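You operate a simulated robot arm through the tools that you are given. There is no shell and no other tool. Be economical: measure what you need, move in short steps, check, and stop when the job is done.

You run a simulated two-armed robot. Do the job below in one go: nothing can be reset, and whatever is moved stays where it is left.

## Task
Pick up the green banded roll with one hand, pass it to the other hand and put it on the top of the fibre block.

It is judged by the outcome, as a careful person would: the job done as asked, and still so three seconds after it is handed in. It fails if anything else is knocked over, pushed out of place, dropped, spilled or broken.

## Robot
Two 7-joint arms with two-finger parallel grippers on one trunk, on a base that drives. Base frame: it is fixed to the floor where the robot stands at the start and does not move with it; the origin is under the middle of the robot, x ahead of it, y to its left, z up. Lengths are in cm, angles in degrees, forces in N, time in s.
The left shoulder is at the start at [2, 13.8, 122.5], the right one opposite. Each reaches about 67.1 cm from its shoulder. Places, roughly: green banded roll (6x6x15 cm) [50, 0, 160]; top of the fibre block (34x21 cm) [-72, 94, 76]. Payload 1.57 kg a hand.
The tool frame of a hand sits at the grasp point between the pads (the TCP): z along the fingers, y along the line on which they close. The tips reach 3 cm beyond it. The gripper opens to 8 cm. The fingers are 1.7 cm wide and 1.2 cm thick; the gripper's body (4 by 8.2 cm) begins 8 cm behind the TCP.
Orientation is that of the tool frame in the base frame, as a unit quaternion [x, y, z, w]. With the fingers straight down and closing along the base's y, the tool's x points along the base's -x, its y along +y and its z along -z.

## Interface
- The arms move only by the tool move_arm. It takes "left_targets", "right_targets" or both (then of equal length, played together; a hand with none holds still); each is a list of rows, each a list of 7 numbers: the shift along the tool's x, y, z in cm, then the turn, a rotation vector about the tool's x, y, z in degrees, then the finger opening in cm, from 0 to 8. In form: [[tx, ty, tz, wx, wy, wz, hand], ...]. A call has 1 to 20 rows; each row shifts and turns the commanded pose from where the row before left it, along the tool's axes as they then stand. Each row takes 0.2 s and may step no farther than 5 cm and 8.6 degrees from the row before; otherwise, or with a gripper value out of range, the whole call is refused. Where a pose cannot be reached the arm comes as near as it can. A force on the tool above 40 N (or 10 N above the force at the start of the call, whichever is more), or a blocked arm, ends the call early, and 0.2 s more pass. The fingers move at their own pace (about 4.5 cm/s each) and stop on an object; they squeeze with about 29 N. The grip force told is the motor's: it shows also when the fingers shut on nothing. Time passes only in rows, and 0.2 s behind the last, so rows that do not move let the fingers close. The reply holds the time, the measured pose of the TCP, the force on the tool along the base axes, the opening and the grip force, in the units named above and with some noise, with the torque about the TCP (base axes, N m) and any sound that the robot's microphone picked up.
- Cameras (640 x 400 px; columns grow to the right, rows downward): "scene" is now at [18.66, -1.44, 117.17]; the picture's right is [-0.14, -0.99, 0.00], its down [0.08, -0.01, -1.00] and it looks along [0.99, -0.14, 0.08] (base axes); focal length 214 px, centre (320, 200). "left" rides on the left gripper at [7.2, 0.7, -12.2] in its tool frame; the picture's right is [-0.09, 1.00, 0.00], its down [-0.84, -0.08, -0.54] and it looks along [-0.54, -0.05, 0.84] (tool axes); focal length 238 px, centre (320, 200). "right" rides on the right gripper at [7.2, -0.7, -12.2] in its tool frame; the picture's right is [0.09, 1.00, 0.00], its down [-0.84, 0.08, -0.54] and it looks along [-0.54, 0.05, 0.84] (tool axes); focal length 238 px, centre (320, 200). There is no depth. A picture from a camera that has moved, and an enlarged one, comes with that camera's place and axes in the base frame and with its lens.
- camera(camera): a new picture of that camera. It takes no simulated time.
- raise_lower(by): slides the trunk up (or, below 0, down) by that many cm; the arms and the scene camera ride with it, the base frame stays. It gives what a move gives, with no picture.
- roll_base(legs): drives the robot by 1 to 6 legs, each [ahead, left, turn to the left] in cm, cm and degrees, along the robot's own axes; the way and the turn of a leg run together, so that a leg with both is an arc; at most 150 cm and 180 degrees a leg. The arms and the cameras ride along, it lands a little off, and it stops where it bumps. It gives what a move gives.
- aim_head(pan, tilt): turns the head with the scene camera to pan (to the left, within 60 degrees either way) and tilt (down, from -29 to 69), counted from straight ahead of the robot. It gives what a move gives.
- close_up(camera, box): a new picture of the part [left, top, right, bottom] of that camera's present view, enlarged. It takes no simulated time.
- finish_job(): hands the job in; it is judged then, once.

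Work in short steps. Places have to be worked out from the pictures, the camera data and where the tool is seen: move nearer, look again, correct. Check each grasp and each placing, and mend what went wrong. You have 120 turns and 100 pictures in all, those below and enlarged ones among them. Open the grippers and draw the arms clear of the work before you hand the job in, unless the task says otherwise; then end with one line.

The tools are called as name(argument=value, ...) on one line, values as JSON. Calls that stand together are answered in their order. move_arm: Moves the arms, as the interface text tells. Its arguments: {"type":"object","properties":{"left_targets":{"type":"array"},"right_targets":{"type":"array"}},"required":[]} The other tools are called the same way: raise_lower (by) slides the trunk up or down; roll_base (legs) drives the base; aim_head (pan, tilt) turns the head that bears the scene camera; camera (camera) takes a picture; close_up (camera, box) takes an enlarged picture of a part of a camera's view; finish_job () hands the job in.

At the start:

```text
clock: 0.0
left_tcp_pos: [39.72, 15.59, 111.65]
left_orientation: [-0.003, 0.999, 0.0, -0.045]
left_force: [0.0, 0.0, -0.4]
left_torque: [-0.02, 0.0, 0.01]
left_finger_gap: 7.99
left_gripper_force: 0.0
right_tcp_pos: [26.42, -13.24, 100.0]
right_orientation: [-0.001, 1.0, 0.001, 0.0]
right_force: [-1.1, 0.1, -0.4]
right_torque: [-0.01, 0.01, 0.0]
right_finger_gap: 8.0
right_gripper_force: 0.1
trunk travel left (down, up): [-60.0, 64.0]
robot x, y, heading: [0.07, 0.2, -0.0]
head pan, tilt: [-8.2, -4.7]
```

scene: 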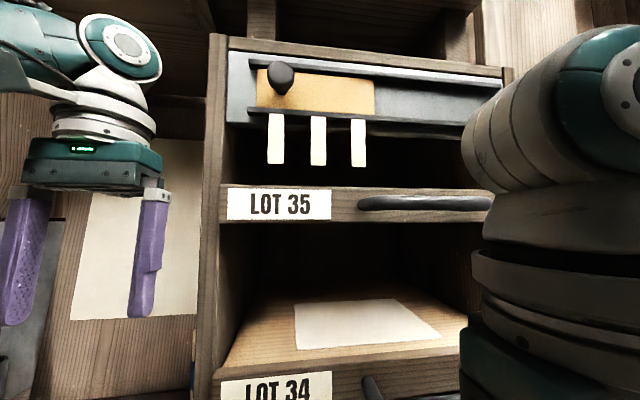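
right: 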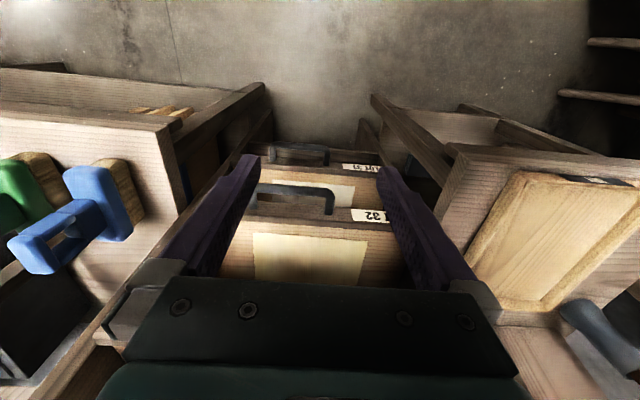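
left: 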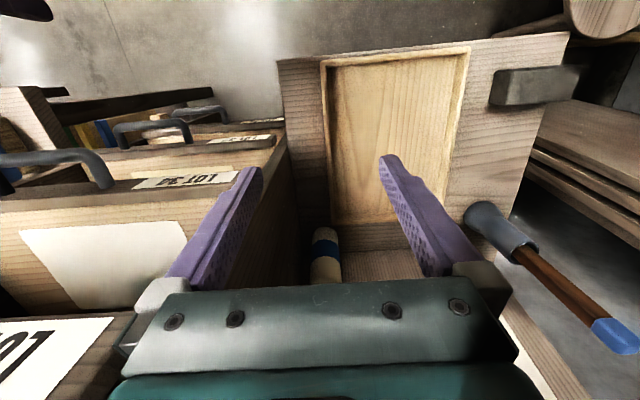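

The roll should be near [50,0,160], above the current view. I tilt the head up to see it.

aim_head(pan=0, tilt=-29)

```text
clock: 0.9
left_tcp_pos: [39.63, 15.74, 111.74]
left_orientation: [-0.004, 0.999, -0.001, -0.045]
left_force: [-0.7, -0.4, 0.2]
left_torque: [0.0, -0.02, 0.03]
left_finger_gap: 8.01
left_gripper_force: 0.0
right_tcp_pos: [26.32, -13.17, 99.99]
right_orientation: [-0.001, 1.0, -0.001, 0.0]
right_force: [0.4, -0.4, -0.6]
right_torque: [0.0, -0.01, -0.01]
right_finger_gap: 8.0
right_gripper_force: 0.0
trunk travel left (down, up): [-60.0, 64.0]
robot x, y, heading: [-0.13, 0.22, 0.0]
head pan, tilt: [0.0, -28.6]
```

I look at the raised view.

camera(camera="scene")

```text
96 pictures are left
camera scene: at [16.69, -0.19, 120.45], right [0.0, -1.0, 0.0], down [0.48, 0.0, -0.88], along [0.88, 0.0, 0.48], focal length 214 px, centre (320, 200)
```

scene: 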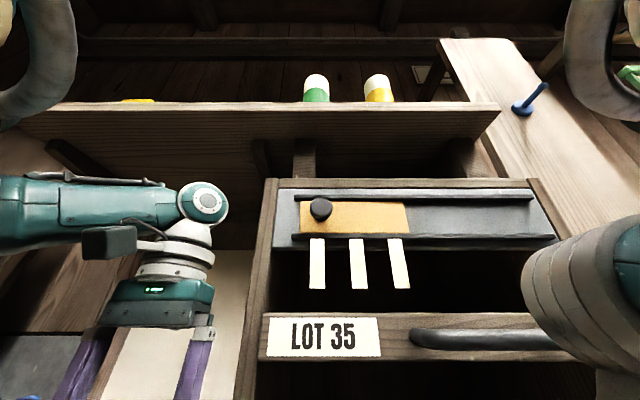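

The roll stands on a high shelf (edge near x≈41, z≈152), so the left hand would meet the shelf if I simply raise. First I check what surrounds the left hand and behind it.

aim_head(pan=35, tilt=25)

camera(camera="scene")

```text
clock: 2.1
left_tcp_pos: [39.72, 15.84, 111.51]
left_orientation: [-0.004, 0.999, -0.001, -0.044]
left_force: [-0.2, -0.7, -0.2]
left_torque: [0.03, 0.01, 0.0]
left_finger_gap: 8.0
left_gripper_force: 0.2
right_tcp_pos: [26.41, -13.33, 100.03]
right_orientation: [0.0, 1.0, 0.0, 0.0]
right_force: [0.0, 0.3, 0.5]
right_torque: [-0.03, -0.01, 0.03]
right_finger_gap: 7.98
right_gripper_force: 0.1
trunk travel left (down, up): [-60.0, 64.0]
robot x, y, heading: [-0.16, -0.01, 0.1]
head pan, tilt: [35.0, 25.0]
```

```text
95 pictures are left
camera scene: at [17.54, 5.09, 112.41], right [0.57, -0.82, 0.0], down [-0.35, -0.24, -0.91], along [0.74, 0.52, -0.42], focal length 214 px, centre (320, 200)
```

scene: 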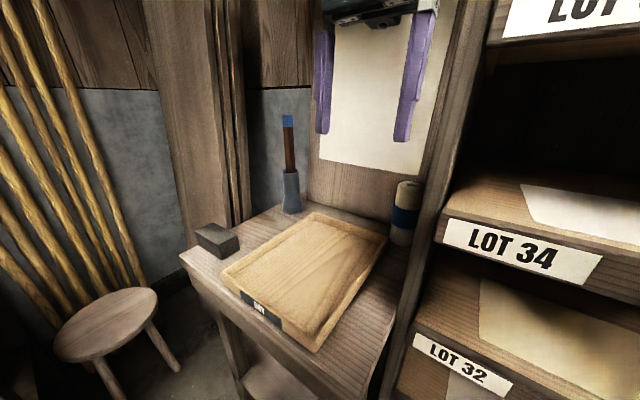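

The left hand hangs free over a side bench. I back off 25 cm slowly to leave clearance before raising.

roll_base(legs=[[-25, 0, 0]])

aim_head(pan=60, tilt=20)

camera(camera="scene")

```text
clock: 3.9
left_tcp_pos: [14.8, 15.73, 111.6]
left_orientation: [-0.002, 0.999, 0.0, -0.045]
left_force: [-0.3, -0.2, 0.5]
left_torque: [-0.02, 0.02, 0.01]
left_finger_gap: 7.99
left_gripper_force: 0.2
right_tcp_pos: [1.43, -13.2, 100.1]
right_orientation: [0.0, 1.0, -0.001, 0.0]
right_force: [0.2, 0.0, 0.0]
right_torque: [-0.01, -0.02, -0.03]
right_finger_gap: 7.99
right_gripper_force: 0.0
trunk travel left (down, up): [-60.0, 64.0]
robot x, y, heading: [-25.15, 0.07, 0.2]
head pan, tilt: [35.0, 25.0]
```

```text
clock: 4.8
left_tcp_pos: [14.68, 15.79, 111.59]
left_orientation: [-0.003, 0.999, 0.0, -0.045]
left_force: [-0.1, -0.3, -0.3]
left_torque: [-0.01, -0.01, -0.02]
left_finger_gap: 8.02
left_gripper_force: 0.0
right_tcp_pos: [1.5, -13.17, 100.04]
right_orientation: [0.0, 1.0, 0.0, 0.001]
right_force: [-0.4, 0.4, -0.4]
right_torque: [0.01, -0.01, 0.0]
right_finger_gap: 8.0
right_gripper_force: 0.2
trunk travel left (down, up): [-60.0, 64.0]
robot x, y, heading: [-25.24, -0.09, 0.3]
head pan, tilt: [60.0, 20.0]
```

```text
94 pictures are left
camera scene: at [-10.32, 7.87, 113.21], right [0.87, -0.5, 0.0], down [-0.17, -0.3, -0.94], along [0.47, 0.81, -0.34], focal length 214 px, centre (320, 200)
```

scene: 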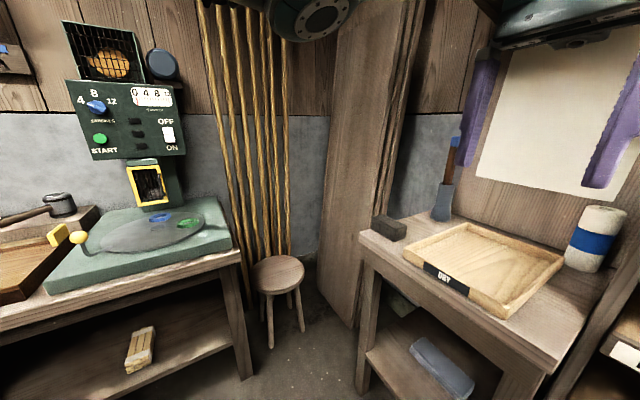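

Clear around. I raise the trunk 38 cm so that the camera and shoulders come to the shelf height.

raise_lower(by=38)

aim_head(pan=0, tilt=0)

camera(camera="scene")

```text
clock: 8.5
left_tcp_pos: [14.7, 15.72, 149.59]
left_orientation: [-0.003, 0.999, 0.0, -0.045]
left_force: [0.2, 0.0, 0.3]
left_torque: [0.02, 0.02, 0.0]
left_finger_gap: 8.0
left_gripper_force: 0.1
right_tcp_pos: [1.46, -13.14, 138.1]
right_orientation: [0.0, 1.0, 0.0, 0.0]
right_force: [-0.6, 0.3, -0.5]
right_torque: [0.0, -0.02, 0.0]
right_finger_gap: 7.99
right_gripper_force: 0.0
trunk travel left (down, up): [-98.0, 26.0]
robot x, y, heading: [-25.09, 0.33, 0.0]
head pan, tilt: [60.0, 20.0]
```

```text
clock: 9.8
left_tcp_pos: [14.65, 15.79, 149.56]
left_orientation: [-0.003, 0.999, 0.0, -0.045]
left_force: [0.5, 0.1, 0.1]
left_torque: [0.03, -0.02, 0.05]
left_finger_gap: 8.0
left_gripper_force: 0.1
right_tcp_pos: [1.46, -13.22, 138.08]
right_orientation: [0.0, 1.0, 0.0, 0.0]
right_force: [0.3, 0.3, 0.8]
right_torque: [-0.06, 0.03, 0.0]
right_finger_gap: 8.01
right_gripper_force: 0.0
trunk travel left (down, up): [-98.0, 26.0]
robot x, y, heading: [-24.81, -0.17, 0.3]
head pan, tilt: [0.0, 0.0]
```

```text
93 pictures are left
camera scene: at [-5.98, -0.18, 154.44], right [0.0, -1.0, 0.0], down [0.0, 0.0, -1.0], along [1.0, 0.0, 0.0], focal length 214 px, centre (320, 200)
```

scene: 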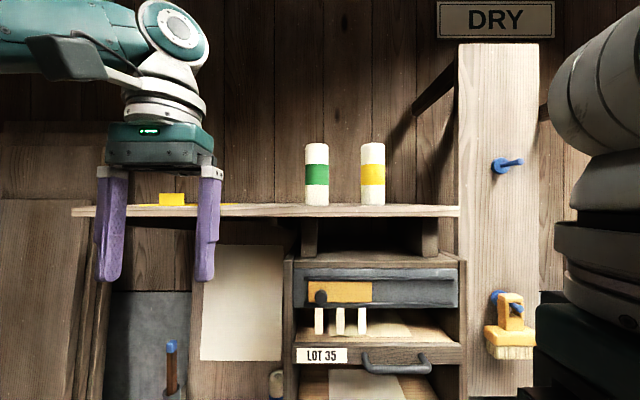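

Shelf top at z≈153; the green roll is near [48, 0.6], the yellow one 14 cm to its right. I turn the right hand to point forward and 30° down, and draw the left hand back.

move_arm(right_targets=[[-5, 0, 0, 0, 0, 0, 8], [-5, 0, 0, 0, 0, 0, 8], [0, 0, 0, 0, -8.5, 0, 8], [0, 0, 0, 0, -8.5, 0, 8], [0, 0, 0, 0, -8.5, 0, 8], [0, 0, 0, 0, -8.5, 0, 8], [0, 0, 0, 0, -8.5, 0, 8], [0, 0, 0, 0, -8.5, 0, 8], [0, 0, 0, 0, -8.5, 0, 8], [-3.447, 0, -2.03, 0, 0, 0, 8], [-3.447, 0, -2.03, 0, 0, 0, 8], [-3.447, 0, -2.03, 0, 0, 0, 8], [-3.447, 0, -2.03, 0, 0, 0, 8], [-3.447, 0, -2.03, 0, 0, 0, 8]], left_targets=[[4, 0, 0, 0, 0, 0, 8], [4, 0, 0, 0, 0, 0, 8], [4, 0, 0, 0, 0, 0, 8], [0, 3, 0, 0, 0, 0, 8], [0, 3, 0, 0, 0, 0, 8], [0, 3, 0, 0, 0, 0, 8], [0, 0, 0, 0, 0, 0, 8], [0, 0, 0, 0, 0, 0, 8], [0, 0, 0, 0, 0, 0, 8], [0, 0, 0, 0, 0, 0, 8], [0, 0, 0, 0, 0, 0, 8], [0, 0, 0, 0, 0, 0, 8], [0, 0, 0, 0, 0, 0, 8], [0, 0, 0, 0, 0, 0, 8]])

camera(camera="scene")

camera(camera="right")

```text
clock: 10.8
left_tcp_pos: [0.43, 19.62, 146.05]
left_orientation: [0.0, 0.988, 0.076, -0.133]
left_force: [-0.9, 0.5, -0.1]
left_torque: [-0.01, -0.01, 0.01]
left_finger_gap: 8.0
left_gripper_force: 0.0
right_tcp_pos: [11.49, -13.24, 137.97]
right_orientation: [-0.001, 0.991, -0.002, 0.137]
right_force: [0.1, 0.4, 0.1]
right_torque: [-0.01, -0.01, 0.0]
right_finger_gap: 8.0
right_gripper_force: 0.0
trunk travel left (down, up): [-98.0, 26.0]
robot x, y, heading: [-24.68, 0.32, -0.0]
head pan, tilt: [0.0, 0.0]
stopped in row 5 (left hand): the arm was blocked; the commanded pose is now the measured one
```

```text
92 pictures are left
camera scene: at [-5.98, -0.19, 154.45], right [0.0, -1.0, 0.0], down [0.0, 0.0, -1.0], along [1.0, 0.0, 0.0], focal length 214 px, centre (320, 200)
```

scene: 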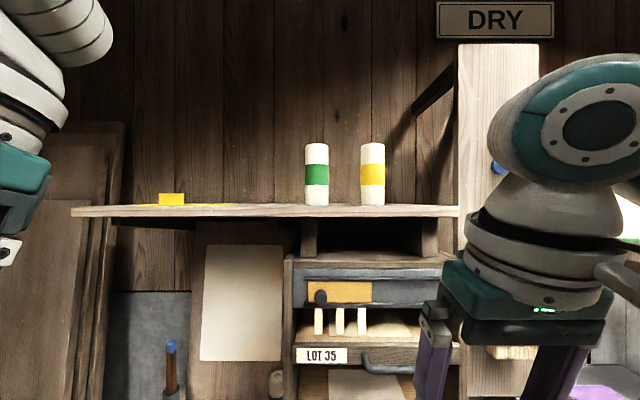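

```text
91 pictures are left
camera right: at [1.14, -13.95, 147.82], right [-0.09, 1.0, -0.03], down [0.66, 0.08, 0.75], along [0.75, 0.05, -0.66], focal length 238 px, centre (320, 200)
```

right: 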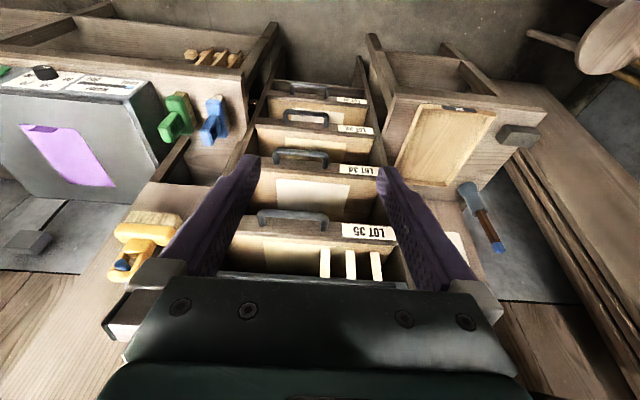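

The left arm reached a limit while drawing back, but it is out of the way. I continue with the right hand only.

move_arm(right_targets=[[0, 0, 0, 0, -8.5, 0, 8], [0, 0, 0, 0, -8.5, 0, 8], [0, 0, 0, 0, -8.5, 0, 8], [0, 0, 0, 0, -8.5, 0, 8], [0, 0, 0, 0, -8.5, 0, 8], [-3.4, 0, -2.1, 0, 0, 0, 8], [-3.4, 0, -2.1, 0, 0, 0, 8], [-3.4, 0, -2.1, 0, 0, 0, 8], [-3.4, 0, -2.1, 0, 0, 0, 8], [-3.4, 0, -2.1, 0, 0, 0, 8]])

camera(camera="right")

```text
clock: 13.2
left_tcp_pos: [0.52, 19.76, 146.03]
left_orientation: [0.0, 0.988, 0.076, -0.133]
left_force: [-0.2, 0.0, 0.0]
left_torque: [0.02, -0.02, -0.02]
left_finger_gap: 7.98
left_gripper_force: 0.1
right_tcp_pos: [11.57, -12.86, 151.34]
right_orientation: [-0.049, 0.904, -0.066, 0.419]
right_force: [-0.2, -0.4, 0.1]
right_torque: [-0.04, 0.0, 0.0]
right_finger_gap: 8.0
right_gripper_force: 0.0
right hand out of reach, approached as far as the arm can: row 7, 8
trunk travel left (down, up): [-98.0, 26.0]
robot x, y, heading: [-24.82, 0.02, -0.1]
head pan, tilt: [0.0, 0.0]
stopped in row 10 (right hand): the arm was blocked; the commanded pose is now the measured one
```

```text
90 pictures are left
camera right: at [-2.29, -13.65, 153.89], right [-0.1, 0.97, -0.23], down [0.12, 0.24, 0.96], along [0.99, 0.06, -0.14], focal length 238 px, centre (320, 200)
```

right: 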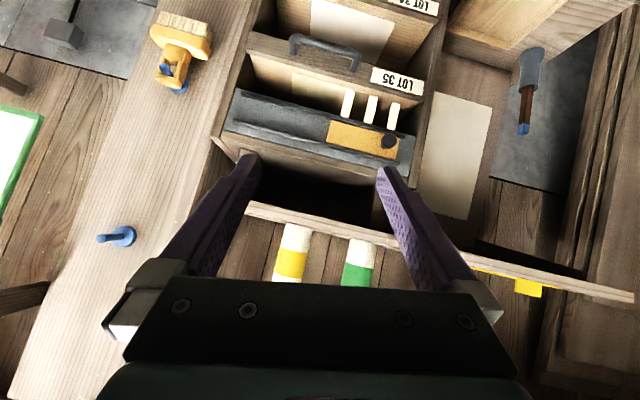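

The wrist hit its limits close to the body. I move the hand farther forward (still ahead of the shelf edge), fix its orientation, and raise it there.

move_arm(right_targets=[[-3.0, 0, 3.5, 0, 0, 0, 8], [-3.0, 0, 3.5, 0, 0, 0, 8], [0, 0, 0, -2, -4.1, 4.3, 8], [0, 0, 0, -2, -4.1, 4.3, 8], [0, 0, 0, 0, 0, 0, 8]])

```text
clock: 14.4
left_tcp_pos: [0.44, 19.67, 146.11]
left_orientation: [0.0, 0.988, 0.076, -0.132]
left_force: [-0.1, 0.3, 0.1]
left_torque: [0.02, -0.04, -0.02]
left_finger_gap: 8.02
left_gripper_force: 0.0
right_tcp_pos: [21.08, -12.48, 151.52]
right_orientation: [-0.001, 0.874, 0.003, 0.486]
right_force: [-0.4, 0.1, -0.7]
right_torque: [0.01, -0.03, 0.02]
right_finger_gap: 8.0
right_gripper_force: 0.1
trunk travel left (down, up): [-98.0, 26.0]
robot x, y, heading: [-24.9, 0.11, -0.0]
head pan, tilt: [0.0, 0.0]
```

Orientation is right. Now align laterally with the green roll and raise to z≈158.5.

move_arm(right_targets=[[-2.97, 0, -1.855, 0, 0, 0, 8], [-2.97, 0, -1.855, 0, 0, 0, 8], [0, 4.35, 0, 0, 0, 0, 8], [0, 4.35, 0, 0, 0, 0, 8], [0, 4.35, 0, 0, 0, 0, 8], [0, 0, 0, 0, 0, 0, 8]])

camera(camera="right")

camera(camera="scene")

```text
clock: 15.8
left_tcp_pos: [0.53, 19.56, 146.1]
left_orientation: [0.001, 0.988, 0.076, -0.132]
left_force: [0.2, 0.4, 0.2]
left_torque: [0.02, 0.02, -0.03]
left_finger_gap: 7.98
left_gripper_force: 0.1
right_tcp_pos: [21.0, 0.59, 158.47]
right_orientation: [0.0, 0.874, 0.001, 0.486]
right_force: [0.9, 0.5, 0.2]
right_torque: [0.01, 0.01, 0.02]
right_finger_gap: 7.97
right_gripper_force: 0.1
trunk travel left (down, up): [-98.0, 26.0]
robot x, y, heading: [-25.01, -0.33, 0.2]
head pan, tilt: [0.0, 0.0]
```

```text
89 pictures are left
camera right: at [6.74, -0.21, 158.85], right [-0.05, 1.0, -0.08], down [-0.02, 0.07, 1.0], along [1.0, 0.05, 0.01], focal length 238 px, centre (320, 200)
```

right: 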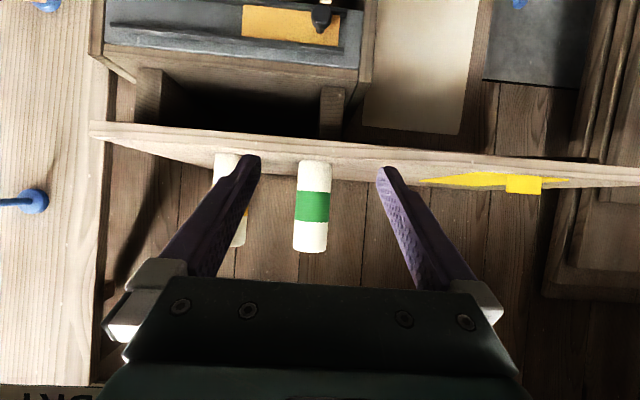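

```text
88 pictures are left
camera scene: at [-5.99, -0.19, 154.45], right [0.0, -1.0, 0.0], down [0.0, 0.0, -1.0], along [1.0, 0.0, 0.0], focal length 214 px, centre (320, 200)
```

scene: 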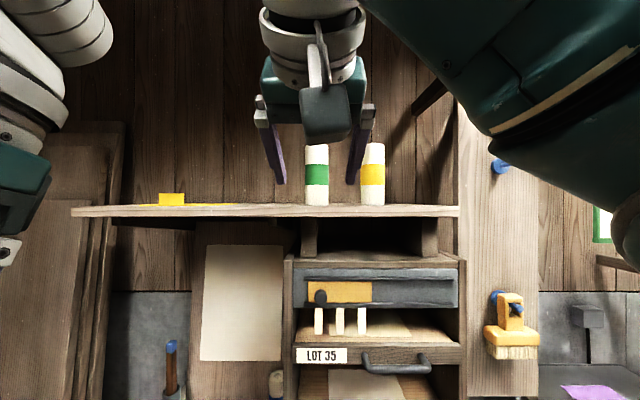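

The roll measures about [48, 0.5, 160.5] (standing, 153–168), well aligned. I drive 17 cm ahead, leaving the last bit to the arm.

roll_base(legs=[[17, 0, 0]])

camera(camera="right")

camera(camera="scene")

```text
clock: 17.3
left_tcp_pos: [17.36, 19.68, 146.16]
left_orientation: [0.0, 0.988, 0.076, -0.132]
left_force: [-0.1, 0.1, 0.1]
left_torque: [-0.02, 0.03, -0.01]
left_finger_gap: 8.0
left_gripper_force: 0.0
right_tcp_pos: [37.75, 0.46, 158.41]
right_orientation: [-0.001, 0.874, 0.003, 0.485]
right_force: [-0.1, 0.1, 0.1]
right_torque: [0.02, 0.0, 0.02]
right_finger_gap: 8.03
right_gripper_force: 0.0
trunk travel left (down, up): [-98.0, 26.0]
robot x, y, heading: [-8.16, 0.09, -0.2]
head pan, tilt: [0.0, 0.0]
```

```text
87 pictures are left
camera right: at [23.58, -0.26, 158.83], right [-0.05, 1.0, -0.08], down [-0.02, 0.07, 1.0], along [1.0, 0.05, 0.01], focal length 238 px, centre (320, 200)
```

right: 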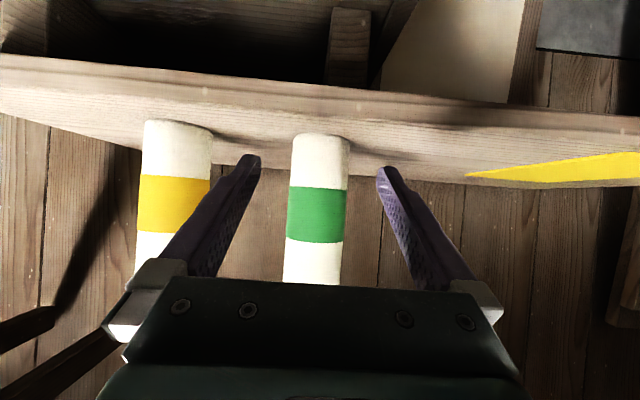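

```text
86 pictures are left
camera scene: at [10.85, -0.19, 154.44], right [0.0, -1.0, 0.0], down [0.0, 0.0, -1.0], along [1.0, 0.0, 0.0], focal length 214 px, centre (320, 200)
```

scene: 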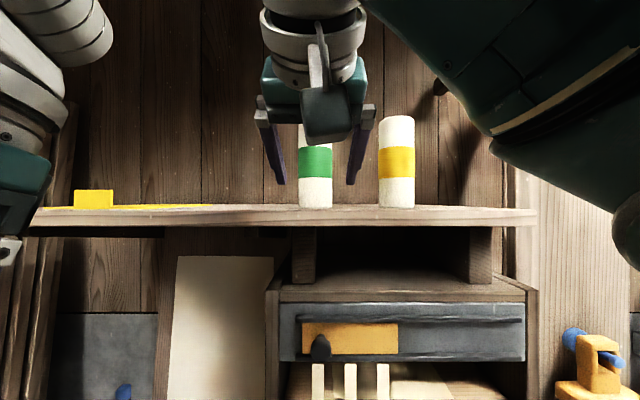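

Lined up, with clearance both sides. I advance about 10.3 cm level, then look before closing.

move_arm(right_targets=[[-1.82, 0.04, 2.91, 0, 0, 0, 8], [-1.82, 0.04, 2.91, 0, 0, 0, 8], [-1.82, 0.04, 2.91, 0, 0, 0, 8], [0, 0, 0, 0, 0, 0, 8]])

camera(camera="right")

```text
clock: 18.3
left_tcp_pos: [17.34, 19.67, 146.03]
left_orientation: [0.0, 0.988, 0.076, -0.132]
left_force: [0.0, 0.7, -0.8]
left_torque: [-0.01, -0.03, -0.01]
left_finger_gap: 8.01
left_gripper_force: 0.0
right_tcp_pos: [48.01, 0.63, 158.39]
right_orientation: [-0.001, 0.874, 0.002, 0.485]
right_force: [0.0, 0.6, 0.1]
right_torque: [-0.02, -0.02, -0.03]
right_finger_gap: 8.01
right_gripper_force: 0.0
trunk travel left (down, up): [-98.0, 26.0]
robot x, y, heading: [-7.99, 0.02, -0.1]
head pan, tilt: [0.0, 0.0]
```

```text
85 pictures are left
camera right: at [33.89, -0.16, 158.85], right [-0.05, 1.0, -0.08], down [-0.02, 0.07, 1.0], along [1.0, 0.05, 0.01], focal length 238 px, centre (320, 200)
```

right: 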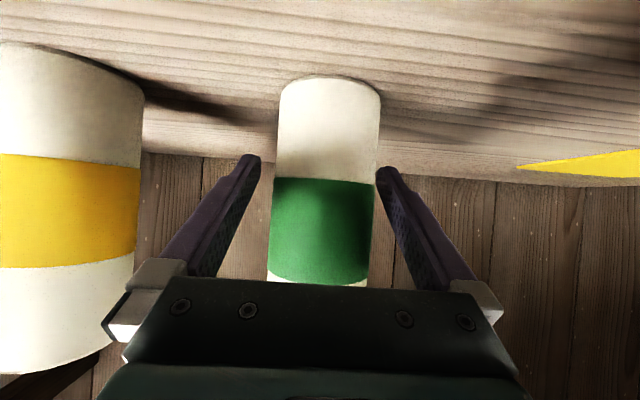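

The roll is between the fingers. Closing the right hand.

move_arm(right_targets=[[0, 0.25, 0, 0, 0, 0, 7], [0, 0, 0, 0, 0, 0, 5], [0, 0, 0, 0, 0, 0, 4], [0, 0, 0, 0, 0, 0, 4], [0, 0, 0, 0, 0, 0, 4]])

```text
clock: 19.5
left_tcp_pos: [17.33, 19.6, 146.02]
left_orientation: [-0.001, 0.988, 0.077, -0.132]
left_force: [-0.1, 0.1, -0.1]
left_torque: [0.01, 0.0, 0.0]
left_finger_gap: 8.02
left_gripper_force: 0.1
right_tcp_pos: [48.05, 0.81, 158.53]
right_orientation: [-0.001, 0.874, 0.002, 0.485]
right_force: [1.0, -0.9, 0.3]
right_torque: [-0.08, -0.01, -0.01]
right_finger_gap: 5.72
right_gripper_force: 29.6
trunk travel left (down, up): [-98.0, 26.0]
robot x, y, heading: [-8.26, 0.03, 0.0]
head pan, tilt: [0.0, 0.0]
```

Gripped at 5.7 cm with full force. I lift straight up 6 cm.

move_arm(right_targets=[[-1.27, 0, -0.8, 0, 0, 0, 3], [-1.27, 0, -0.8, 0, 0, 0, 3], [-2.54, 0, -1.59, 0, 0, 0, 3], [0, 0, 0, 0, 0, 0, 3]])

camera(camera="scene")

```text
clock: 20.5
left_tcp_pos: [17.46, 19.46, 146.13]
left_orientation: [0.0, 0.988, 0.076, -0.132]
left_force: [-0.9, 0.4, 0.8]
left_torque: [0.0, -0.02, 0.0]
left_finger_gap: 8.0
left_gripper_force: 0.1
right_tcp_pos: [48.16, 0.96, 164.58]
right_orientation: [-0.001, 0.875, 0.002, 0.485]
right_force: [-0.3, -0.3, -0.3]
right_torque: [-0.01, 0.0, 0.04]
right_finger_gap: 5.72
right_gripper_force: 29.1
trunk travel left (down, up): [-98.0, 26.0]
robot x, y, heading: [-7.97, 0.11, 0.1]
head pan, tilt: [0.0, 0.0]
```

```text
84 pictures are left
camera scene: at [10.85, -0.19, 154.44], right [0.0, -1.0, 0.0], down [0.0, 0.0, -1.0], along [1.0, 0.0, 0.0], focal length 214 px, centre (320, 200)
```

scene: 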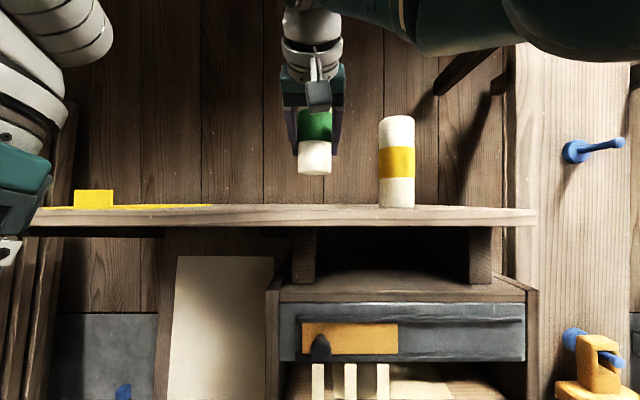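

Lifted clean. I back away 22 cm to have room for the handover.

roll_base(legs=[[-22, 0, 0]])

aim_head(pan=60, tilt=30)

camera(camera="scene")

```text
clock: 22.1
left_tcp_pos: [-4.42, 19.61, 146.2]
left_orientation: [0.002, 0.988, 0.077, -0.132]
left_force: [0.1, 0.2, 0.9]
left_torque: [0.03, 0.0, 0.02]
left_finger_gap: 7.99
left_gripper_force: 0.1
right_tcp_pos: [26.35, 0.83, 164.4]
right_orientation: [0.001, 0.875, 0.001, 0.485]
right_force: [0.5, 0.2, -1.4]
right_torque: [-0.01, -0.03, -0.01]
right_finger_gap: 5.7
right_gripper_force: 29.0
trunk travel left (down, up): [-98.0, 26.0]
robot x, y, heading: [-29.85, 0.03, -0.2]
head pan, tilt: [0.0, 0.0]
```

```text
clock: 23.4
left_tcp_pos: [-4.31, 19.61, 146.1]
left_orientation: [0.0, 0.988, 0.076, -0.132]
left_force: [0.3, 1.2, 0.0]
left_torque: [0.01, -0.02, 0.0]
left_finger_gap: 8.0
left_gripper_force: 0.1
right_tcp_pos: [26.44, 0.88, 164.52]
right_orientation: [0.0, 0.875, 0.002, 0.484]
right_force: [0.9, -0.2, -1.1]
right_torque: [-0.02, -0.01, -0.03]
right_finger_gap: 5.7
right_gripper_force: 29.0
trunk travel left (down, up): [-98.0, 26.0]
robot x, y, heading: [-29.93, -0.25, 0.0]
head pan, tilt: [60.0, 30.0]
```

```text
83 pictures are left
camera scene: at [-15.3, 7.64, 149.61], right [0.86, -0.5, 0.0], down [-0.25, -0.43, -0.87], along [0.44, 0.75, -0.5], focal length 214 px, centre (320, 200)
```

scene: 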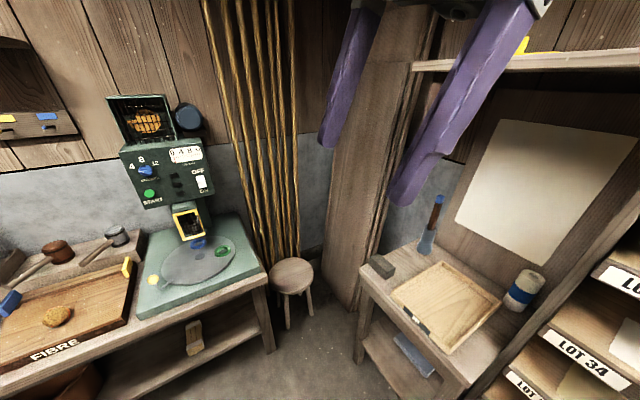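

The FIBRE board stands on the bench at left. For the handover, the right hand holds the roll low; the left will take its top from straight above. I bring the right hand to about [17,1.5,148] and level the left hand beside it.

move_arm(right_targets=[[3.16, 0.15, 0.13, 0, 0, 0, 3], [3.16, 0.15, 0.13, 0, 0, 0, 3], [3.16, 0.15, 0.13, 0, 0, 0, 3], [3.16, 0.15, 0.13, 0, 0, 0, 3], [3.16, 0.15, 0.13, 0, 0, 0, 3], [3.16, 0.15, 0.13, 0, 0, 0, 3]], left_targets=[[-4, 0, 0, 2.9, -5.05, 0, 8], [-4, 0, 0, 2.9, -5.05, 0, 8], [-4, 0, 0, 2.9, -5.05, 0, 8], [-4, 0, 0, 0, 0, 0, 8], [-4, 0, 0, 0, 0, 0, 8], [0, 0, 0, 0, 0, 0, 8]])

aim_head(pan=0, tilt=10)

camera(camera="scene")

```text
clock: 24.8
left_tcp_pos: [15.45, 19.7, 143.88]
left_orientation: [0.002, 1.0, 0.001, 0.001]
left_force: [-0.5, -0.7, -0.9]
left_torque: [0.0, 0.0, 0.0]
left_finger_gap: 8.01
left_gripper_force: 0.0
right_tcp_pos: [17.08, 1.7, 147.95]
right_orientation: [0.001, 0.874, 0.001, 0.486]
right_force: [0.1, 0.5, -0.5]
right_torque: [-0.02, 0.03, 0.02]
right_finger_gap: 5.7
right_gripper_force: 28.9
trunk travel left (down, up): [-98.0, 26.0]
robot x, y, heading: [-30.14, 0.12, 0.3]
head pan, tilt: [60.0, 30.0]
```

```text
clock: 26.1
left_tcp_pos: [15.54, 19.66, 143.89]
left_orientation: [0.001, 1.0, 0.0, -0.001]
left_force: [-0.2, 0.3, 0.0]
left_torque: [0.0, 0.04, 0.03]
left_finger_gap: 8.02
left_gripper_force: 0.0
right_tcp_pos: [17.01, 1.55, 147.82]
right_orientation: [0.0, 0.875, -0.001, 0.484]
right_force: [0.5, 0.4, -1.1]
right_torque: [-0.03, 0.02, 0.01]
right_finger_gap: 5.71
right_gripper_force: 28.8
trunk travel left (down, up): [-98.0, 26.0]
robot x, y, heading: [-29.67, 0.1, -0.2]
head pan, tilt: [0.0, 10.0]
```

```text
82 pictures are left
camera scene: at [-10.57, 0.14, 153.02], right [0.04, -1.0, 0.0], down [-0.15, -0.01, -0.99], along [0.99, 0.04, -0.15], focal length 214 px, centre (320, 200)
```

scene: 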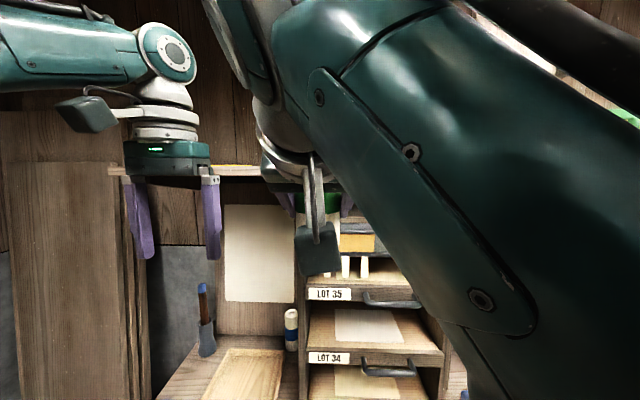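

The right hand is steady at [17,1.6,147.9]; roll spans z≈142.4–157.4. I raise the left hand to z≈163 beside it before moving it over the top.

move_arm(left_targets=[[0, 0, -4.8, 0, 0, 0, 8], [0, 0, -4.8, 0, 0, 0, 8], [0, 0, -4.8, 0, 0, 0, 8], [0, 0, -4.8, 0, 0, 0, 8], [0, 0, 0, 0, 0, 0, 8]])

camera(camera="left")

camera(camera="right")

```text
clock: 26.9
left_tcp_pos: [12.86, 20.17, 145.15]
left_orientation: [0.002, 0.992, 0.001, -0.129]
left_force: [0.2, 0.5, 0.3]
left_torque: [0.01, 0.02, 0.01]
left_finger_gap: 8.0
left_gripper_force: 0.1
left hand out of reach, approached as far as the arm can: row 3
right_tcp_pos: [17.0, 1.68, 147.92]
right_orientation: [0.0, 0.875, 0.002, 0.484]
right_force: [-0.1, -0.2, -1.0]
right_torque: [-0.01, 0.01, -0.02]
right_finger_gap: 5.71
right_gripper_force: 29.2
trunk travel left (down, up): [-98.0, 26.0]
robot x, y, heading: [-29.69, -0.2, -0.1]
head pan, tilt: [0.0, 10.0]
stopped in row 3 (left hand): the arm was blocked; the commanded pose is now the measured one
```

```text
81 pictures are left
camera left: at [8.97, 20.73, 158.83], right [0.09, 1.0, -0.02], down [0.95, -0.08, 0.31], along [0.31, -0.05, -0.95], focal length 238 px, centre (320, 200)
```

left: 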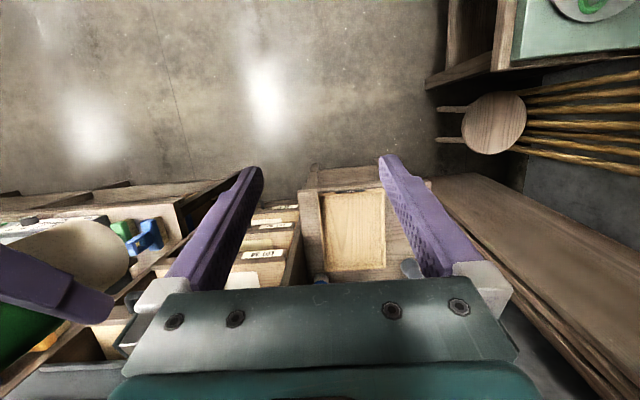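

```text
80 pictures are left
camera right: at [2.8, 0.97, 148.3], right [-0.05, 1.0, -0.08], down [-0.02, 0.08, 1.0], along [1.0, 0.05, 0.01], focal length 238 px, centre (320, 200)
```

right: 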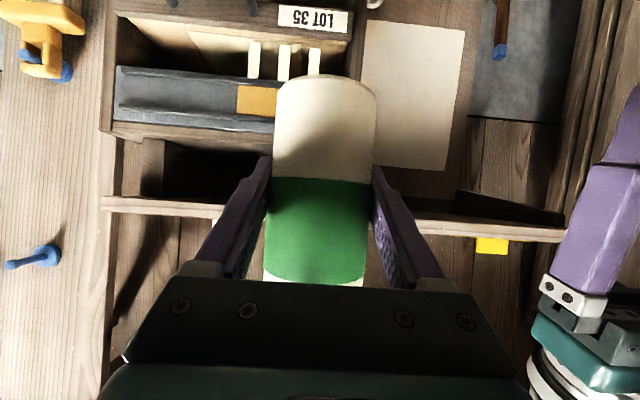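

The left arm can't hold its hand vertical this high. I lower the right hand with the roll by 22 cm so that the handover happens lower, and re-level the left.

move_arm(right_targets=[[3.73, 0, 2.33, 0, 0, 0, 3], [3.73, 0, 2.33, 0, 0, 0, 3], [3.73, 0, 2.33, 0, 0, 0, 3], [3.73, 0, 2.33, 0, 0, 0, 3], [3.73, 0, 2.33, 0, 0, 0, 3], [0, 0, 0, 0, 0, 0, 3]], left_targets=[[-1.5, 0, 1.5, 0, -5, 0, 8], [-1.5, 0, 1.5, 0, -5, 0, 8], [0, 0, 0, 0, -4.9, 0, 8], [0, 0, 0, 0, 0, 0, 8], [0, 0, 0, 0, 0, 0, 8], [0, 0, 0, 0, 0, 0, 8]])

camera(camera="scene")

```text
clock: 28.3
left_tcp_pos: [15.15, 20.21, 141.48]
left_orientation: [0.002, 1.0, 0.002, 0.001]
left_force: [0.3, 0.1, 0.0]
left_torque: [0.05, -0.02, 0.01]
left_finger_gap: 8.0
left_gripper_force: 0.0
right_tcp_pos: [17.04, 0.45, 125.01]
right_orientation: [-0.006, 0.875, -0.015, 0.484]
right_force: [0.1, 0.0, -0.9]
right_torque: [0.02, 0.02, 0.01]
right_finger_gap: 5.72
right_gripper_force: 29.0
trunk travel left (down, up): [-98.0, 26.0]
robot x, y, heading: [-29.89, 0.06, 0.0]
head pan, tilt: [0.0, 10.0]
```

```text
79 pictures are left
camera scene: at [-10.55, -0.2, 152.84], right [0.0, -1.0, 0.0], down [-0.17, 0.0, -0.98], along [0.98, 0.0, -0.17], focal length 214 px, centre (320, 200)
```

scene: 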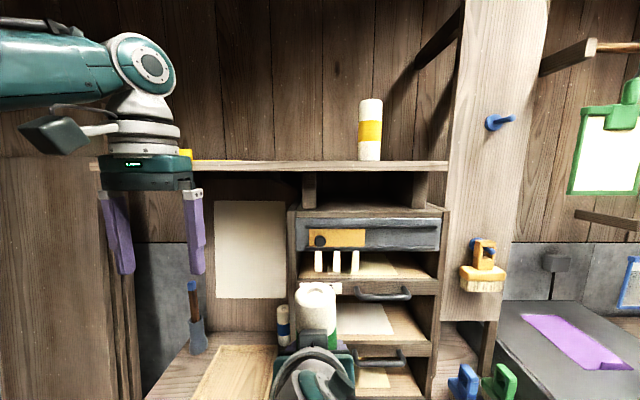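

Now the view is clear: roll top is at z≈134.5 and left tips at 138.5. I move the left hand over the roll.

move_arm(left_targets=[[-0.5, -3.95, 0, 0, 0, 0, 8], [-0.5, -3.95, 0, 0, 0, 0, 8], [-0.5, -3.95, 0, 0, 0, 0, 8], [-0.35, -3.95, 0, 0, 0, 0, 8], [0, -3.95, 0, 0, 0, 0, 8], [0, 0, 0, 0, 0, 0, 8]])

camera(camera="scene")

camera(camera="left")

```text
clock: 29.7
left_tcp_pos: [14.55, 1.31, 141.34]
left_orientation: [0.002, 1.0, 0.002, 0.003]
left_force: [0.4, 0.2, 0.4]
left_torque: [-0.02, 0.01, 0.01]
left_finger_gap: 8.01
left_gripper_force: 0.1
left hand out of reach, approached as far as the arm can: row 4, 5
right_tcp_pos: [17.46, 0.15, 125.61]
right_orientation: [-0.002, 0.873, -0.014, 0.487]
right_force: [0.1, -0.3, -1.1]
right_torque: [0.04, 0.01, -0.01]
right_finger_gap: 5.73
right_gripper_force: 28.9
trunk travel left (down, up): [-98.0, 26.0]
robot x, y, heading: [-29.89, -0.15, -0.1]
head pan, tilt: [0.0, 10.0]
```

```text
78 pictures are left
camera scene: at [-10.55, -0.2, 152.84], right [0.0, -1.0, 0.0], down [-0.17, 0.0, -0.98], along [0.98, 0.0, -0.17], focal length 214 px, centre (320, 200)
```

scene: 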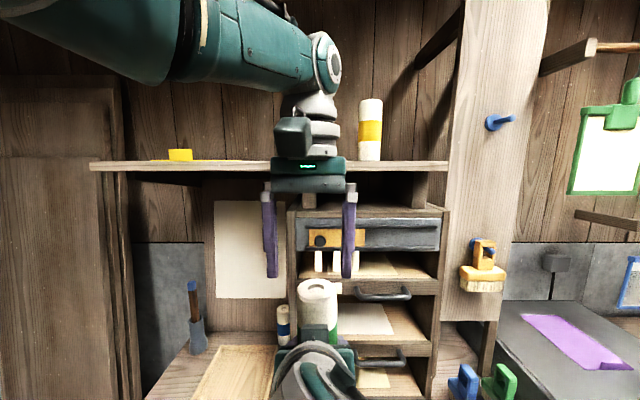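

```text
77 pictures are left
camera left: at [7.35, 1.87, 153.6], right [0.1, 1.0, 0.0], down [0.83, -0.08, 0.54], along [0.54, -0.05, -0.84], focal length 238 px, centre (320, 200)
```

left: 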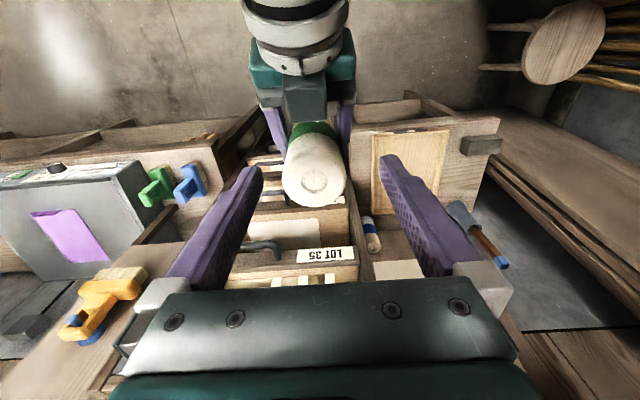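

The left is at its reach edge at x=14.5. I lower the right by another 6 cm, then the left down 5 and forward over the roll's axis.

move_arm(right_targets=[[2.55, 0, 1.6, 0, 0, 0, 3], [2.55, 0, 1.6, 0, 0, 0, 3], [0, 0, 0, 0, 0, 0, 3], [0, 0, 0, 0, 0, 0, 3]], left_targets=[[0, 0, 0, 0, 0, 0, 8], [0, 0, 2.6, 0, 0, 0, 8], [-1.5, -0.5, 2.6, 0, 0, 0, 8], [-1.45, -0.5, 0, 0, 0, 0, 8]])

move_arm(left_targets=[[0, 0, 0, 0, 0, 0, 8]])

camera(camera="left")

```text
clock: 30.7
left_tcp_pos: [14.42, 1.23, 136.1]
left_orientation: [0.001, 1.0, 0.002, 0.001]
left_force: [0.2, 0.2, 0.3]
left_torque: [-0.01, 0.0, 0.0]
left_finger_gap: 8.0
left_gripper_force: 0.1
left hand out of reach, approached as far as the arm can: row 3, 4
right_tcp_pos: [17.46, -0.44, 119.34]
right_orientation: [-0.001, 0.874, -0.019, 0.486]
right_force: [0.7, 0.3, 0.1]
right_torque: [0.01, 0.03, -0.04]
right_finger_gap: 5.69
right_gripper_force: 28.8
trunk travel left (down, up): [-98.0, 26.0]
robot x, y, heading: [-29.96, 0.11, -0.0]
head pan, tilt: [0.0, 10.0]
```

```text
clock: 31.1
left_tcp_pos: [14.36, 1.33, 136.2]
left_orientation: [0.001, 1.0, 0.002, 0.0]
left_force: [0.9, 0.5, 0.3]
left_torque: [-0.01, -0.01, 0.01]
left_finger_gap: 8.02
left_gripper_force: 0.1
right_tcp_pos: [17.57, -0.44, 119.42]
right_orientation: [0.0, 0.874, -0.019, 0.486]
right_force: [0.0, 0.9, -1.0]
right_torque: [0.04, -0.02, 0.05]
right_finger_gap: 5.69
right_gripper_force: 29.3
trunk travel left (down, up): [-98.0, 26.0]
robot x, y, heading: [-29.83, -0.03, -0.2]
head pan, tilt: [0.0, 10.0]
```

```text
76 pictures are left
camera left: at [7.24, 1.86, 148.41], right [0.1, 1.0, 0.0], down [0.84, -0.08, 0.54], along [0.54, -0.05, -0.84], focal length 238 px, centre (320, 200)
```

left: 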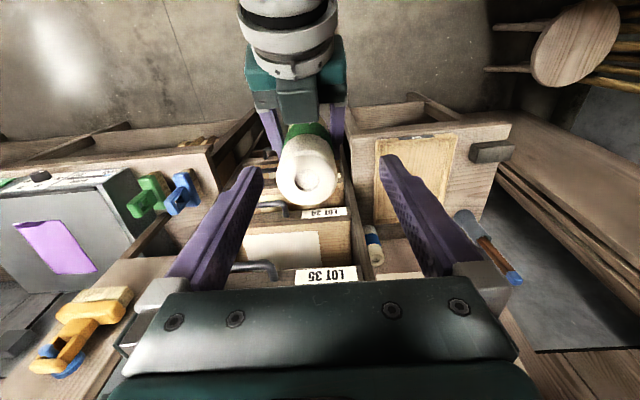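

The left arm is at its horizontal reach limit, so I bring the roll nearer and leftward with the right hand to about [13,6] and follow with the left hand above it.

move_arm(right_targets=[[1.2, 3.2, -1.9, 0, 0, 0, 3], [1.2, 3.2, -1.9, 0, 0, 0, 3], [0, 0, 0, 0, 0, 0, 3]], left_targets=[[0.7, 2.35, 0, 0, 0, 0, 8], [0.7, 2.35, 0, 0, 0, 0, 8], [0, 0, 0, 0, 0, 0, 8]])

move_arm(left_targets=[[0, 0, 0, 0, 0, 0, 8]])

camera(camera="left")

```text
clock: 32.1
left_tcp_pos: [13.07, 5.9, 136.11]
left_orientation: [0.002, 1.0, 0.001, 0.001]
left_force: [1.0, -0.2, 0.2]
left_torque: [-0.01, -0.01, -0.03]
left_finger_gap: 7.99
left_gripper_force: 0.1
right_tcp_pos: [14.04, 4.46, 120.1]
right_orientation: [0.01, 0.871, -0.021, 0.491]
right_force: [-0.1, -0.4, -1.2]
right_torque: [0.0, -0.02, -0.03]
right_finger_gap: 5.69
right_gripper_force: 28.9
right hand out of reach, approached as far as the arm can: row 2
trunk travel left (down, up): [-98.0, 26.0]
robot x, y, heading: [-29.96, 0.16, 0.0]
head pan, tilt: [0.0, 10.0]
stopped in row 3 (right hand): the arm was blocked; the commanded pose is now the measured one
```

```text
clock: 32.5
left_tcp_pos: [12.97, 5.94, 136.17]
left_orientation: [0.002, 1.0, 0.001, 0.001]
left_force: [-0.3, -0.1, 0.3]
left_torque: [0.01, 0.01, -0.02]
left_finger_gap: 8.0
left_gripper_force: 0.0
right_tcp_pos: [14.09, 4.57, 120.13]
right_orientation: [0.009, 0.872, -0.02, 0.49]
right_force: [-0.3, 0.3, -0.5]
right_torque: [-0.01, 0.03, 0.02]
right_finger_gap: 5.67
right_gripper_force: 29.1
trunk travel left (down, up): [-98.0, 26.0]
robot x, y, heading: [-30.03, 0.05, -0.2]
head pan, tilt: [0.0, 10.0]
```

```text
75 pictures are left
camera left: at [5.81, 6.53, 148.34], right [0.09, 1.0, 0.0], down [0.84, -0.08, 0.54], along [0.54, -0.05, -0.84], focal length 238 px, centre (320, 200)
```

left: 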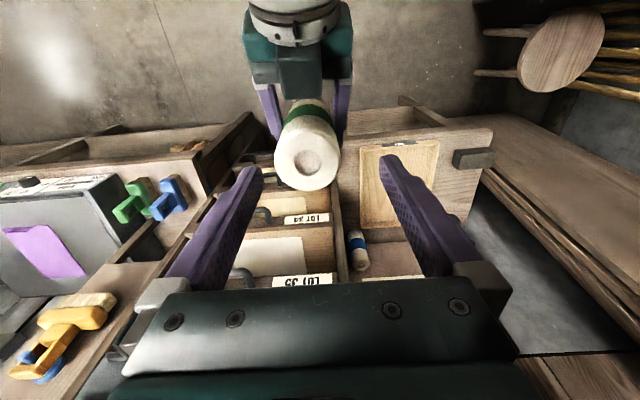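

Roll's top is at about [14.2,4.65,129.6]. I center the left hand over it and descend partway.

move_arm(left_targets=[[-1.2, -1.3, 0, 0, 0, 0, 8], [0, 0, 2, 0, 0, 0, 8], [0, 0, 0, 0, 0, 0, 8]])

camera(camera="left")

camera(camera="scene")

```text
clock: 33.3
left_tcp_pos: [14.34, 4.43, 134.1]
left_orientation: [0.002, 1.0, 0.003, 0.001]
left_force: [0.1, -0.3, 0.1]
left_torque: [0.03, 0.03, 0.02]
left_finger_gap: 8.0
left_gripper_force: 0.0
right_tcp_pos: [13.98, 4.59, 120.08]
right_orientation: [0.008, 0.872, -0.02, 0.489]
right_force: [-0.1, -0.7, -0.5]
right_torque: [0.0, 0.02, -0.04]
right_finger_gap: 5.7
right_gripper_force: 29.0
trunk travel left (down, up): [-98.0, 26.0]
robot x, y, heading: [-30.08, -0.11, -0.2]
head pan, tilt: [0.0, 10.0]
```

```text
74 pictures are left
camera left: at [7.05, 5.17, 146.3], right [0.1, 1.0, 0.0], down [0.84, -0.08, 0.54], along [0.54, -0.05, -0.84], focal length 238 px, centre (320, 200)
```

left: 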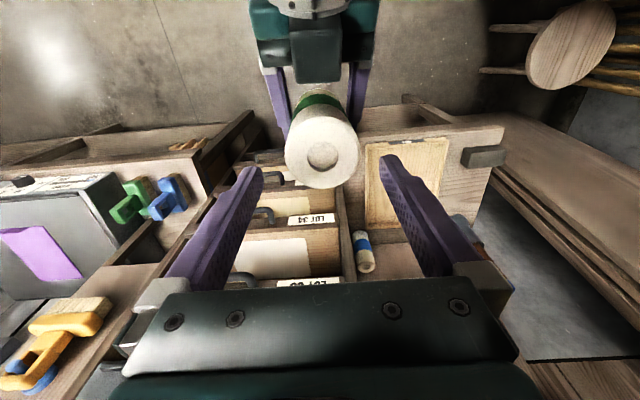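

```text
73 pictures are left
camera scene: at [-10.55, -0.21, 152.84], right [0.0, -1.0, 0.0], down [-0.17, 0.0, -0.98], along [0.98, 0.0, -0.17], focal length 214 px, centre (320, 200)
```

scene: 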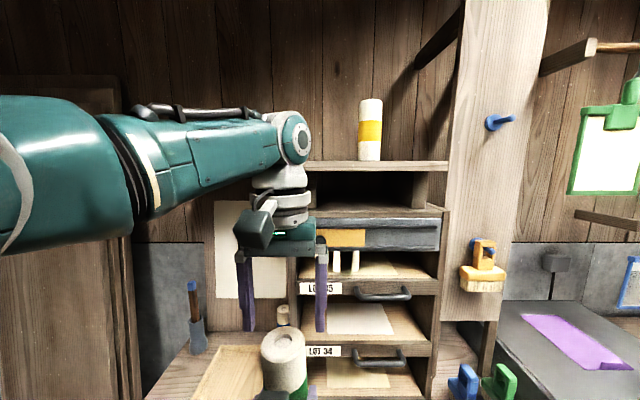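

Laterally centred; I shift 0.3 cm back and descend 3.6 cm, checking.

move_arm(left_targets=[[0.35, 0.15, 1.6, 0, 0, 0, 8], [0, 0, 2, 0, 0, 0, 8], [0, 0, 0, 0, 0, 0, 8]])

camera(camera="left")

aim_head(pan=10, tilt=40)

camera(camera="scene")

```text
clock: 34.1
left_tcp_pos: [13.77, 4.8, 130.57]
left_orientation: [0.001, 1.0, 0.002, 0.0]
left_force: [-0.1, -1.1, 1.0]
left_torque: [0.0, 0.02, -0.03]
left_finger_gap: 7.96
left_gripper_force: 0.0
right_tcp_pos: [14.12, 4.46, 119.99]
right_orientation: [0.008, 0.871, -0.019, 0.49]
right_force: [-0.2, -0.4, -1.5]
right_torque: [0.0, 0.01, 0.04]
right_finger_gap: 5.67
right_gripper_force: 28.5
trunk travel left (down, up): [-98.0, 26.0]
robot x, y, heading: [-29.64, 0.05, -0.2]
head pan, tilt: [0.0, 10.0]
```

```text
72 pictures are left
camera left: at [6.65, 5.37, 142.72], right [0.09, 1.0, 0.0], down [0.84, -0.08, 0.54], along [0.54, -0.05, -0.84], focal length 238 px, centre (320, 200)
```

left: 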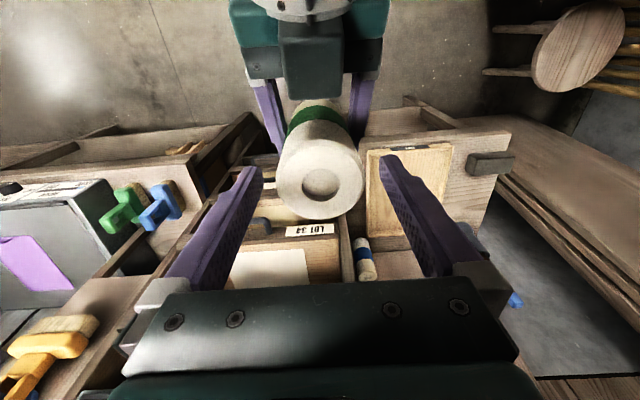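

```text
clock: 35.0
left_tcp_pos: [13.93, 4.73, 130.54]
left_orientation: [0.002, 1.0, 0.002, 0.001]
left_force: [-0.5, 0.3, 0.3]
left_torque: [0.01, 0.0, 0.0]
left_finger_gap: 8.01
left_gripper_force: 0.1
right_tcp_pos: [14.03, 4.47, 120.04]
right_orientation: [0.009, 0.871, -0.02, 0.49]
right_force: [0.7, -0.7, -0.5]
right_torque: [0.01, -0.01, -0.02]
right_finger_gap: 5.71
right_gripper_force: 29.0
trunk travel left (down, up): [-98.0, 26.0]
robot x, y, heading: [-29.86, -0.05, -0.3]
head pan, tilt: [10.0, 40.0]
```

```text
71 pictures are left
camera scene: at [-11.42, 1.5, 148.27], right [0.2, -0.98, 0.0], down [-0.61, -0.12, -0.78], along [0.77, 0.15, -0.63], focal length 214 px, centre (320, 200)
```

scene: 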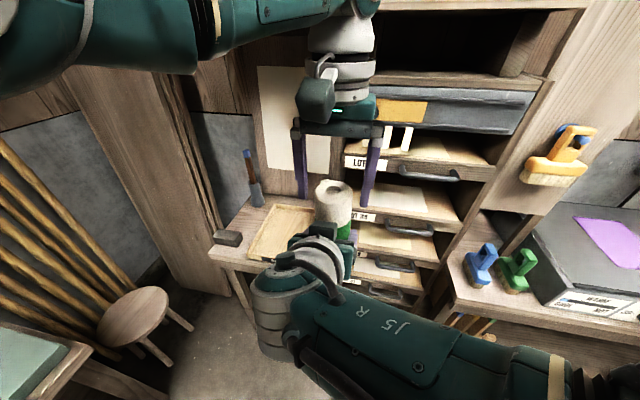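

The roll's top lies between the left fingers with clearance both sides. I descend a further 3.8 cm and close the left hand.

move_arm(left_targets=[[0, -0.15, 1.9, 0, 0, 0, 8], [0, 0, 1.9, 0, 0, 0, 8], [0, 0, 0, 0, 0, 0, 8]])

camera(camera="left")

camera(camera="right")

```text
clock: 35.9
left_tcp_pos: [13.86, 4.69, 126.7]
left_orientation: [0.002, 1.0, 0.002, 0.001]
left_force: [0.0, 1.0, 0.2]
left_torque: [0.0, 0.04, 0.01]
left_finger_gap: 7.99
left_gripper_force: 0.0
right_tcp_pos: [14.07, 4.53, 120.07]
right_orientation: [0.009, 0.871, -0.021, 0.49]
right_force: [0.5, 0.5, -1.2]
right_torque: [-0.02, -0.01, 0.01]
right_finger_gap: 5.68
right_gripper_force: 28.9
trunk travel left (down, up): [-98.0, 26.0]
robot x, y, heading: [-29.58, 0.19, -0.1]
head pan, tilt: [10.0, 40.0]
```

```text
70 pictures are left
camera left: at [6.65, 5.28, 138.93], right [0.1, 1.0, 0.0], down [0.84, -0.08, 0.54], along [0.54, -0.05, -0.84], focal length 238 px, centre (320, 200)
```

left: 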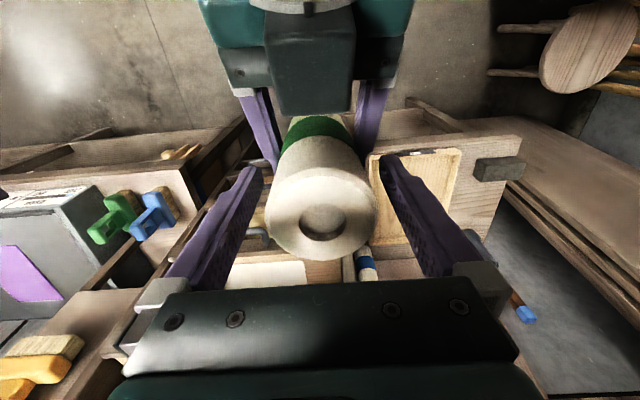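

```text
69 pictures are left
camera right: at [-0.14, 4.31, 120.27], right [-0.01, 0.99, -0.11], down [-0.03, 0.11, 0.99], along [1.0, 0.01, 0.02], focal length 238 px, centre (320, 200)
```

right: 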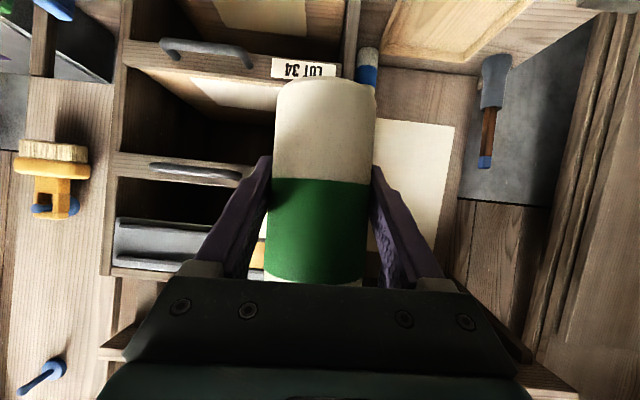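

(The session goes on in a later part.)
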